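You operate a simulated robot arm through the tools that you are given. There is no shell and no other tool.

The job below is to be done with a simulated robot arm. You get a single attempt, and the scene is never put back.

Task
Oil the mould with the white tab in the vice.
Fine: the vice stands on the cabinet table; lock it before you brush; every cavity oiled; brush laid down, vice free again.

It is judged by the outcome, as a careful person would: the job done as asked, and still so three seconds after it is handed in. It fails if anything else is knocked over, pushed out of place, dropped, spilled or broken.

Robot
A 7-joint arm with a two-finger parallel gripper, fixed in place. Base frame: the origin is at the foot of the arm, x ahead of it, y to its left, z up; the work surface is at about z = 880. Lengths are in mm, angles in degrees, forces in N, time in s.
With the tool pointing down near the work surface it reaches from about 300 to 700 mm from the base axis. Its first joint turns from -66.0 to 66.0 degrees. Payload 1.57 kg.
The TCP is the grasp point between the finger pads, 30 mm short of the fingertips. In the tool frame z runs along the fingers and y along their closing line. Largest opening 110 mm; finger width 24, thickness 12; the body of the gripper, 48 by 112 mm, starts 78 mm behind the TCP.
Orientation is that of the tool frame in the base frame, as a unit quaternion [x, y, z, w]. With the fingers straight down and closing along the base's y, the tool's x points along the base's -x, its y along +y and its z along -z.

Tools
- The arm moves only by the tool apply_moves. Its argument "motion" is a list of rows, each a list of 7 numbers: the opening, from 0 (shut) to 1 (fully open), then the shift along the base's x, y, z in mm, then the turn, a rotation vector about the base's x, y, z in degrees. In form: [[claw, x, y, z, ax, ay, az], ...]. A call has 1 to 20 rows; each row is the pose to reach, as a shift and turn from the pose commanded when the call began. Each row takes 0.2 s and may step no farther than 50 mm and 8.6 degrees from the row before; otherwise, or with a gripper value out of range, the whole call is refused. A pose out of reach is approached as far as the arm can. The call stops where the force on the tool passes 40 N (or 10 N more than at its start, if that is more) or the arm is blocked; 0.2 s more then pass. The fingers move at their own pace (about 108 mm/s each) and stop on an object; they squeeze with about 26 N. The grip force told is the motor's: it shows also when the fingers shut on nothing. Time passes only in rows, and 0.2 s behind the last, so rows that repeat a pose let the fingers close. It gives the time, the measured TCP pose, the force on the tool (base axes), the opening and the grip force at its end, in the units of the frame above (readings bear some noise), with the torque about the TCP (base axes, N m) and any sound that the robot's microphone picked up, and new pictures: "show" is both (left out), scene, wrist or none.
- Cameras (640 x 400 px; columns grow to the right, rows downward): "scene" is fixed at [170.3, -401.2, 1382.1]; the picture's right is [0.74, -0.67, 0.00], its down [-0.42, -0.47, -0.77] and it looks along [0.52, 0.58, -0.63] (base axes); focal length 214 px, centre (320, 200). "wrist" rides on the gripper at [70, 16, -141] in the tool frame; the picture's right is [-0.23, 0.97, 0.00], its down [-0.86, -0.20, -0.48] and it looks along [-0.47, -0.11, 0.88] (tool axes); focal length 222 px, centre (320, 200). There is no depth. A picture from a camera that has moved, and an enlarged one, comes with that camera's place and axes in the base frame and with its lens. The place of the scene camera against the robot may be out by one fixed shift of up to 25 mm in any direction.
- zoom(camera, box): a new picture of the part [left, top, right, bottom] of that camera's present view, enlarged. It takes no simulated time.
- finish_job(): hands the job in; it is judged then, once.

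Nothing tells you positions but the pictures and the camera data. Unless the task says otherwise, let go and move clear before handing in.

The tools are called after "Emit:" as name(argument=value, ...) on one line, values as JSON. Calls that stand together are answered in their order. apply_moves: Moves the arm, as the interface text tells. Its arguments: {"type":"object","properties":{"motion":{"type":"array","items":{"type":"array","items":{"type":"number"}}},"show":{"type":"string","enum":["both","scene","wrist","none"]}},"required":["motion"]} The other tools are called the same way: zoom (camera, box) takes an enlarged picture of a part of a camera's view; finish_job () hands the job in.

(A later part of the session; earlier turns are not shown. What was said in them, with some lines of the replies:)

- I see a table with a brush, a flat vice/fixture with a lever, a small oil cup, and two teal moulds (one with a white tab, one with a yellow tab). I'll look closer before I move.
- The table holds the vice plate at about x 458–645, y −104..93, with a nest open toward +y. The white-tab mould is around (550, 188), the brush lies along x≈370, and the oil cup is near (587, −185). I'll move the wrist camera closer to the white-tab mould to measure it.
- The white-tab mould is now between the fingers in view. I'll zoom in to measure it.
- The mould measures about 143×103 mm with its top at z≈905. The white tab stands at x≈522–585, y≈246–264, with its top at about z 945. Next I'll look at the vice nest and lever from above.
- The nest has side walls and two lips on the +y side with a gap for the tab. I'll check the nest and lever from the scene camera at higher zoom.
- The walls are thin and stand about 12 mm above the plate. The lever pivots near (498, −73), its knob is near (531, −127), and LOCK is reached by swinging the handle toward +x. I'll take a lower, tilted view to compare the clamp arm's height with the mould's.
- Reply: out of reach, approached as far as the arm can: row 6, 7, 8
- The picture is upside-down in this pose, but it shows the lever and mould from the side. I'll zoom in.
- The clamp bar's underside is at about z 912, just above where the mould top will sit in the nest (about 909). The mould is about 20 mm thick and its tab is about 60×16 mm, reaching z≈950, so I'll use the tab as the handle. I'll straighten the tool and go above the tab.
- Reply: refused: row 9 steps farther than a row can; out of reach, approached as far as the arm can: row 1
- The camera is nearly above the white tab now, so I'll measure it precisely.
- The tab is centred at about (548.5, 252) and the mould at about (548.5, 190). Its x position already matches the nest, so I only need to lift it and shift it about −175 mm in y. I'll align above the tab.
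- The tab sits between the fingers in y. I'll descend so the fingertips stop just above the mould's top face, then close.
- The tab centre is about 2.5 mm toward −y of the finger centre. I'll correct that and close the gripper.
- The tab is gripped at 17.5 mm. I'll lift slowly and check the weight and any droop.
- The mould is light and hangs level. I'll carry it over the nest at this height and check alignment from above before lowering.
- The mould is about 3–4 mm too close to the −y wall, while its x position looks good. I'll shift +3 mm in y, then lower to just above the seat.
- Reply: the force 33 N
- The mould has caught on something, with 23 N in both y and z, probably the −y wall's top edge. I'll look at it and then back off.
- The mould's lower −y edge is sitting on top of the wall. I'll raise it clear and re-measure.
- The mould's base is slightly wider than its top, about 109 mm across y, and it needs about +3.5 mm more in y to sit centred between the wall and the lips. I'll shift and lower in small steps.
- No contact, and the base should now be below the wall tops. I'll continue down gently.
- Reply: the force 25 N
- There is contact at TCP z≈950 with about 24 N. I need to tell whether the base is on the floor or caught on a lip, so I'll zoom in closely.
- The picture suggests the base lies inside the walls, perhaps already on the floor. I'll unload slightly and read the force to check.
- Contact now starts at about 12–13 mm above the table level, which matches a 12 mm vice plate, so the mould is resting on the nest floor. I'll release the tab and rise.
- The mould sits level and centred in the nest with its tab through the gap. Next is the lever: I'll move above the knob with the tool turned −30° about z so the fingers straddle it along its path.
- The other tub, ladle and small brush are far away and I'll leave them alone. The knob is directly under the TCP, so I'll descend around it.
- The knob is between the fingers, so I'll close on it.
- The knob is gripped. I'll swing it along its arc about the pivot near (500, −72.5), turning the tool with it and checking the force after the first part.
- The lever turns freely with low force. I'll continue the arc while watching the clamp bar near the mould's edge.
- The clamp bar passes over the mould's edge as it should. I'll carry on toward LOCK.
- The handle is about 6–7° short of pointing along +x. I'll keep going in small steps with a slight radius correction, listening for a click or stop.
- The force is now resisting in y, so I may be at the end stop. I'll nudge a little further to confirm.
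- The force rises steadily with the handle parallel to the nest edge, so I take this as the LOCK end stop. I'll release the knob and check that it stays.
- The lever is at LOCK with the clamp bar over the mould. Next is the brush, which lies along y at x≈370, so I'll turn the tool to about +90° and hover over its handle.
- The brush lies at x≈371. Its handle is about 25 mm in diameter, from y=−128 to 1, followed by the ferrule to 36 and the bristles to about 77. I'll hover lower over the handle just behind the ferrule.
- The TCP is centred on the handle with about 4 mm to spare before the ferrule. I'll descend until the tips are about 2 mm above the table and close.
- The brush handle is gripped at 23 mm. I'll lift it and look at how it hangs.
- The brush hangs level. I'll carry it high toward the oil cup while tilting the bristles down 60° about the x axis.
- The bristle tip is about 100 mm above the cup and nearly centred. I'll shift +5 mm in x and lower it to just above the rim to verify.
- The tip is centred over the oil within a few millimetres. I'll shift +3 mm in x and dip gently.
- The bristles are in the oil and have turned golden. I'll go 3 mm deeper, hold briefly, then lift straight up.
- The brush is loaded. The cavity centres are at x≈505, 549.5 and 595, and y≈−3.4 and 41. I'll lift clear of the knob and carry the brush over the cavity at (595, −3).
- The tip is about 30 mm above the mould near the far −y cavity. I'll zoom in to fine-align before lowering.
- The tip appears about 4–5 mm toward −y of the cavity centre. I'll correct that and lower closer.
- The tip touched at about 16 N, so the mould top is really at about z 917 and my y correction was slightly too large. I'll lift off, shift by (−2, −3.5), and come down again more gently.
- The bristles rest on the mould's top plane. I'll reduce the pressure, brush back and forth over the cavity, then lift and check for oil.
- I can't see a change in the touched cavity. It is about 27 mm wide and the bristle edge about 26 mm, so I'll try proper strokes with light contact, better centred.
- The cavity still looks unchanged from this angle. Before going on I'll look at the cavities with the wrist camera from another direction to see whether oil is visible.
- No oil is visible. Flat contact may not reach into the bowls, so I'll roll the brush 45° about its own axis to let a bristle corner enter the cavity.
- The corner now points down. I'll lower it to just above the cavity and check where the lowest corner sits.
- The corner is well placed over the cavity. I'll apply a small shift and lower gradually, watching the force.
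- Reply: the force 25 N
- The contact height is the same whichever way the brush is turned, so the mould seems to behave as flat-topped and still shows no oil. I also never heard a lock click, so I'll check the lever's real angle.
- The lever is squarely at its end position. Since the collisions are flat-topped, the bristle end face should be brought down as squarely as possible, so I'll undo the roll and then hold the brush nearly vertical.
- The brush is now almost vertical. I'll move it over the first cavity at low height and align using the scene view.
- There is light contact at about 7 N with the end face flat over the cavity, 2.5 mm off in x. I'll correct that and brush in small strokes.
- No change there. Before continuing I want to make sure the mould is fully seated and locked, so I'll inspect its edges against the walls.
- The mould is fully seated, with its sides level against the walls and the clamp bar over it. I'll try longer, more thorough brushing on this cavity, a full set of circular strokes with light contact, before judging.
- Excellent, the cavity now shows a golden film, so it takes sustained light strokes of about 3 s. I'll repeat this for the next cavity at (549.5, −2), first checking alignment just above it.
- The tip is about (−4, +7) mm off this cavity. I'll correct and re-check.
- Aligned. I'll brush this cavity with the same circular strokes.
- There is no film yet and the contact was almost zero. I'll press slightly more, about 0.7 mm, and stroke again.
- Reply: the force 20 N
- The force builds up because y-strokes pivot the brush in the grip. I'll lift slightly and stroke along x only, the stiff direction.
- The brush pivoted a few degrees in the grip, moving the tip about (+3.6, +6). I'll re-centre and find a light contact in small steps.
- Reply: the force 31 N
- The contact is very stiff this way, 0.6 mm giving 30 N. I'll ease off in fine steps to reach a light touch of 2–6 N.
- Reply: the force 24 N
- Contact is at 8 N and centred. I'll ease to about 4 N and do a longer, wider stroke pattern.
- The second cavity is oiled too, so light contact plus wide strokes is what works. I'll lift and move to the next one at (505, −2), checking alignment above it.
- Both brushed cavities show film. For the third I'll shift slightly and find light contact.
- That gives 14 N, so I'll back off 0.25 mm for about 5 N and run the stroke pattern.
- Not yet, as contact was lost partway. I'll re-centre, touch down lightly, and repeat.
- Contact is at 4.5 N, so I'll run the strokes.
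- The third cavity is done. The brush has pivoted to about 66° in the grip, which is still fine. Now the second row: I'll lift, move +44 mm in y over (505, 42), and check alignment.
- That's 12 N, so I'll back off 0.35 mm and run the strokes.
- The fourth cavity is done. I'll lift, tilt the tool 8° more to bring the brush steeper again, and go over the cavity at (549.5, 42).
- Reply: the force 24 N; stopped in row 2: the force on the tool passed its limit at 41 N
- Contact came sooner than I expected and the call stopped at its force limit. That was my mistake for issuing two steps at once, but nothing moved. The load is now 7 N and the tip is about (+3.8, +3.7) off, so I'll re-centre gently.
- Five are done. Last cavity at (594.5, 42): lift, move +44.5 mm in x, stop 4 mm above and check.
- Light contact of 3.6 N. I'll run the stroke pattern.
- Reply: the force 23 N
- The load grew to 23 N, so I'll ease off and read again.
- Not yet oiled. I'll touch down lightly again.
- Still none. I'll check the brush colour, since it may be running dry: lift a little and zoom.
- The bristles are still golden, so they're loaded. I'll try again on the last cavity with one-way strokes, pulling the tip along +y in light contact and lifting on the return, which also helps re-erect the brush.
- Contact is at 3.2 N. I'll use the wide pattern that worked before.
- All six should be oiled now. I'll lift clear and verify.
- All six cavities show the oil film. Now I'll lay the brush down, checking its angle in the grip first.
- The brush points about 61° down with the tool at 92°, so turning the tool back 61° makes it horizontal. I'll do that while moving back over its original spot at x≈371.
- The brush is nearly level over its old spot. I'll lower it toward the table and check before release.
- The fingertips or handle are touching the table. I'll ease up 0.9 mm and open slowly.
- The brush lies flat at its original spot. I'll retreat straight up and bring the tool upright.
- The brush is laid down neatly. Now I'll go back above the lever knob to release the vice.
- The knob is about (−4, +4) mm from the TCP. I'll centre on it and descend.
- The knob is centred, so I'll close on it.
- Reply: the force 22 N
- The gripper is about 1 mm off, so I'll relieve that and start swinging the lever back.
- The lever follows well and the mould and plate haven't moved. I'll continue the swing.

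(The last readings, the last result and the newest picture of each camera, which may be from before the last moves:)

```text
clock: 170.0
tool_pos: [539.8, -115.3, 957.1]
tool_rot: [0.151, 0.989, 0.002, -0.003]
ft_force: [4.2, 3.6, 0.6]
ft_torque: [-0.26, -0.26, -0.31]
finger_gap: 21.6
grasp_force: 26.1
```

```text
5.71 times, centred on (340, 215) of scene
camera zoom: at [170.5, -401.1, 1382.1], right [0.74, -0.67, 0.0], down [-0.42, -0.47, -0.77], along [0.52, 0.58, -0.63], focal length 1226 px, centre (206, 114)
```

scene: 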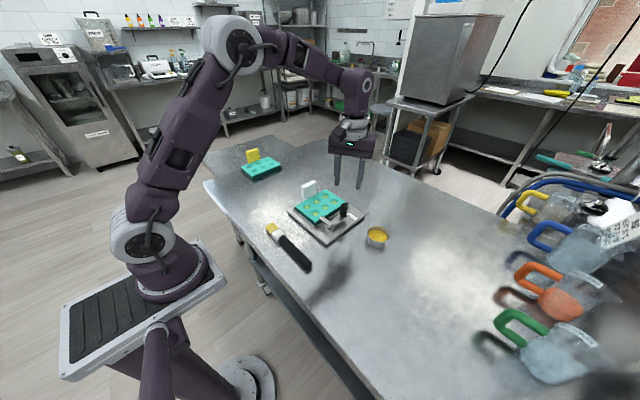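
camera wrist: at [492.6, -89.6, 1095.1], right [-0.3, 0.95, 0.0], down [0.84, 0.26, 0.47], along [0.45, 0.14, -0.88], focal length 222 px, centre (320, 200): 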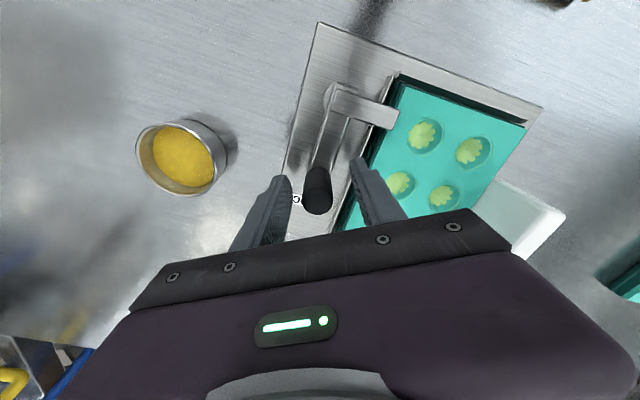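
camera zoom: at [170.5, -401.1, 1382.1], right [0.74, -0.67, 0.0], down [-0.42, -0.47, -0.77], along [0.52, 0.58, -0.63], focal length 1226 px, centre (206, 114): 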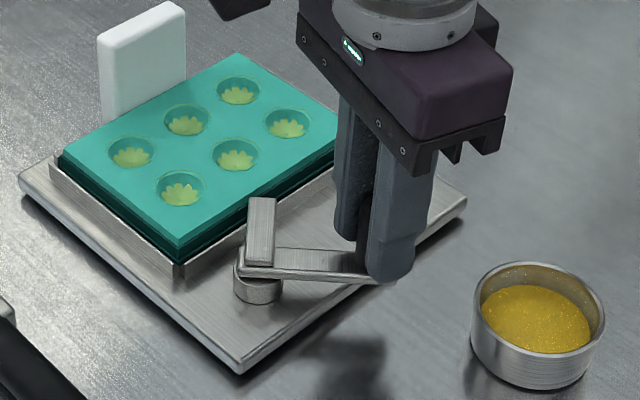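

Nearly back. I'll do the last 11–12° to the free position, watching the force at the stop.

Emit:
apply_moves(motion=[[0, -3.2, -2.7, 0, 0, 0, -4], [0, -6.6, -5.2, 0, 0, 0, -8], [0, -9.3, -6.9, 0, 0, 0, -11], [0, -9.3, -6.9, 0, 0, 0, -11]], show="none")

Emit:
zoom(camera="scene", box=[300, 180, 380, 250])

```text
clock: 171.0
tool_pos: [529.7, -122.2, 957.7]
tool_rot: [0.245, 0.97, 0.001, -0.003]
ft_force: [0.8, 1.3, 1.1]
ft_torque: [-0.24, -0.19, -0.23]
finger_gap: 21.6
grasp_force: 25.6
```

```text
5.71 times, centred on (340, 215) of scene
camera zoom: at [170.3, -401.1, 1382.1], right [0.74, -0.67, 0.0], down [-0.42, -0.47, -0.77], along [0.52, 0.58, -0.63], focal length 1226 px, centre (206, 114)
```

zoom: 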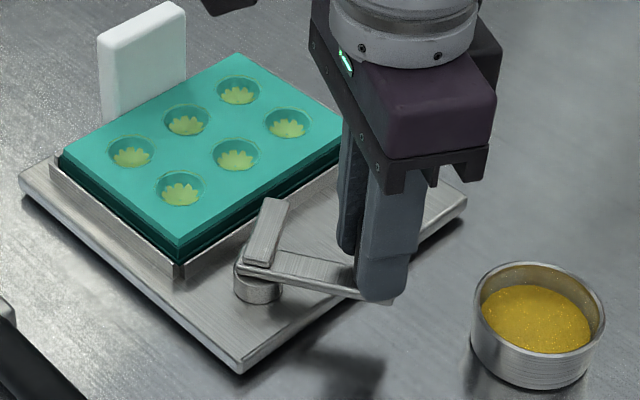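

The lever is back at its original free angle. I'll release and rise clear.

Emit:
apply_moves(motion=[[0.2, 0, 0, 0, 0, 0, 0], [0.4, 0, 0, 0, 0, 0, 0], [0.4, 0, 0, 0, 0, 0, 0], [0.4, 0, 0, 30, 0, 0, 0], [0.4, 0, 0, 70, 0, 0, 0], [0.4, 0, 0, 110, 0, 0, 0], [0.4, -20, 0, 150, 0, 0, 0], [0.4, -40, 0, 190, 0, 0, 0], [0.4, -40, 0, 190, 0, 0, 0]])

Emit:
zoom(camera="scene", box=[240, 170, 410, 280])

Emit:
zoom(camera="scene", box=[284, 175, 372, 250])

```text
clock: 173.0
tool_pos: [493.4, -122.7, 1143.1]
tool_rot: [0.245, 0.969, 0.002, -0.002]
ft_force: [0.7, -0.5, -0.2]
ft_torque: [-0.03, -0.02, -0.06]
finger_gap: 44.0
grasp_force: 0.0
camera wrist: at [440.3, -74.1, 1284.8], right [0.66, 0.75, 0.0], down [0.66, -0.58, 0.47], along [0.35, -0.31, -0.88], focal length 222 px, centre (320, 200)
```

scene: 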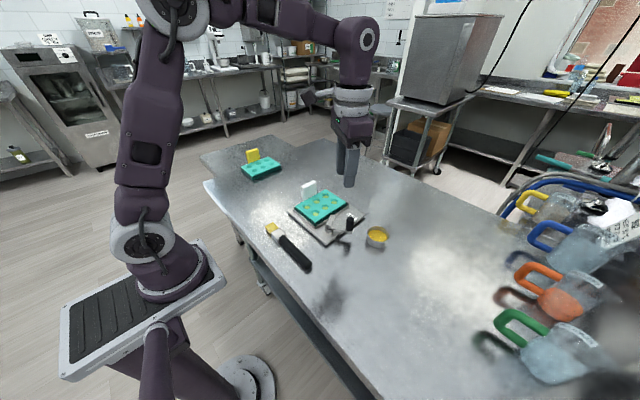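
wrist: 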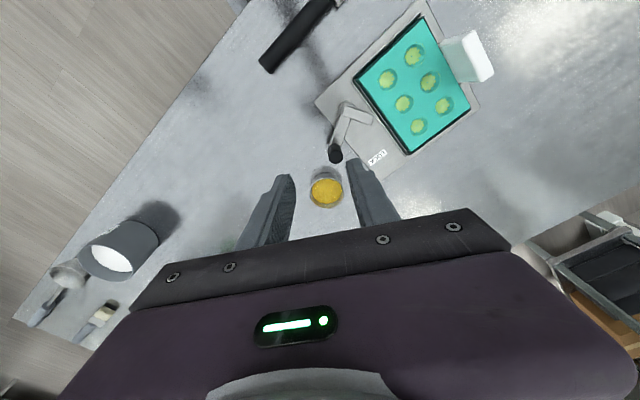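

```text
3.64 times, centred on (325, 225) of scene
camera zoom: at [170.2, -401.2, 1382.1], right [0.74, -0.67, 0.0], down [-0.42, -0.47, -0.77], along [0.52, 0.58, -0.63], focal length 780 px, centre (302, 109)
```

zoom: 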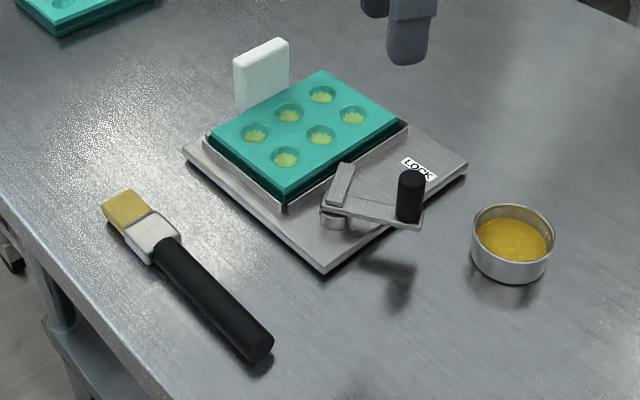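

```text
5.33 times, centred on (328, 212) of scene
camera zoom: at [170.2, -401.2, 1382.1], right [0.74, -0.67, 0.0], down [-0.42, -0.47, -0.77], along [0.52, 0.58, -0.63], focal length 1144 px, centre (277, 133)
```

zoom: 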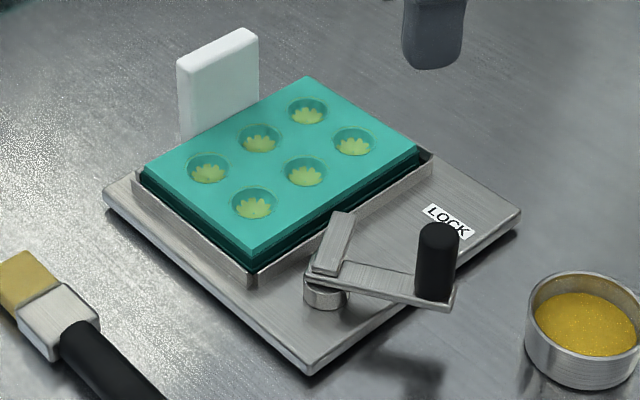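

Everything is in place: all six cavities show oil, the mould sits in the unlocked vice, the lever is back at its free position, the brush lies flat and the arm is clear. The oil cup and yellow-tab mould look undisturbed, so I'm handing the job in.

Emit:
finish_job()

```text
The job is handed in.
```

The job is handed in; I don't have the judge's verdict. In the last pictures, all six cavities of the white-tab mould show the golden oil film.

- **Mould:** it is seated in the vice nest. I left it there with the lever swung back to its free position, because I took "vice free again" to mean unlocked, not emptied.
- **Lock:** I swung the lever to its LOCK end stop before any brushing. I never heard a click; I judged it locked by its position and the rising force.
- **Brush:** it is laid flat on the table at its original spot, with oil still on the bristles.
- **Everything else:** the oil cup and the yellow-tab mould look undisturbed, and the arm is clear. The vice plate may have shifted by about 1 mm, which is within what I can measure.

- **Contact while seating:** the mould first caught on the nest wall at about 23 N, and I lifted it and re-aligned it.
- **Force limit while brushing:** one press on a cavity stopped at the 40 N limit because I sent two lowering steps at once. Nothing moved or was damaged that I could see.
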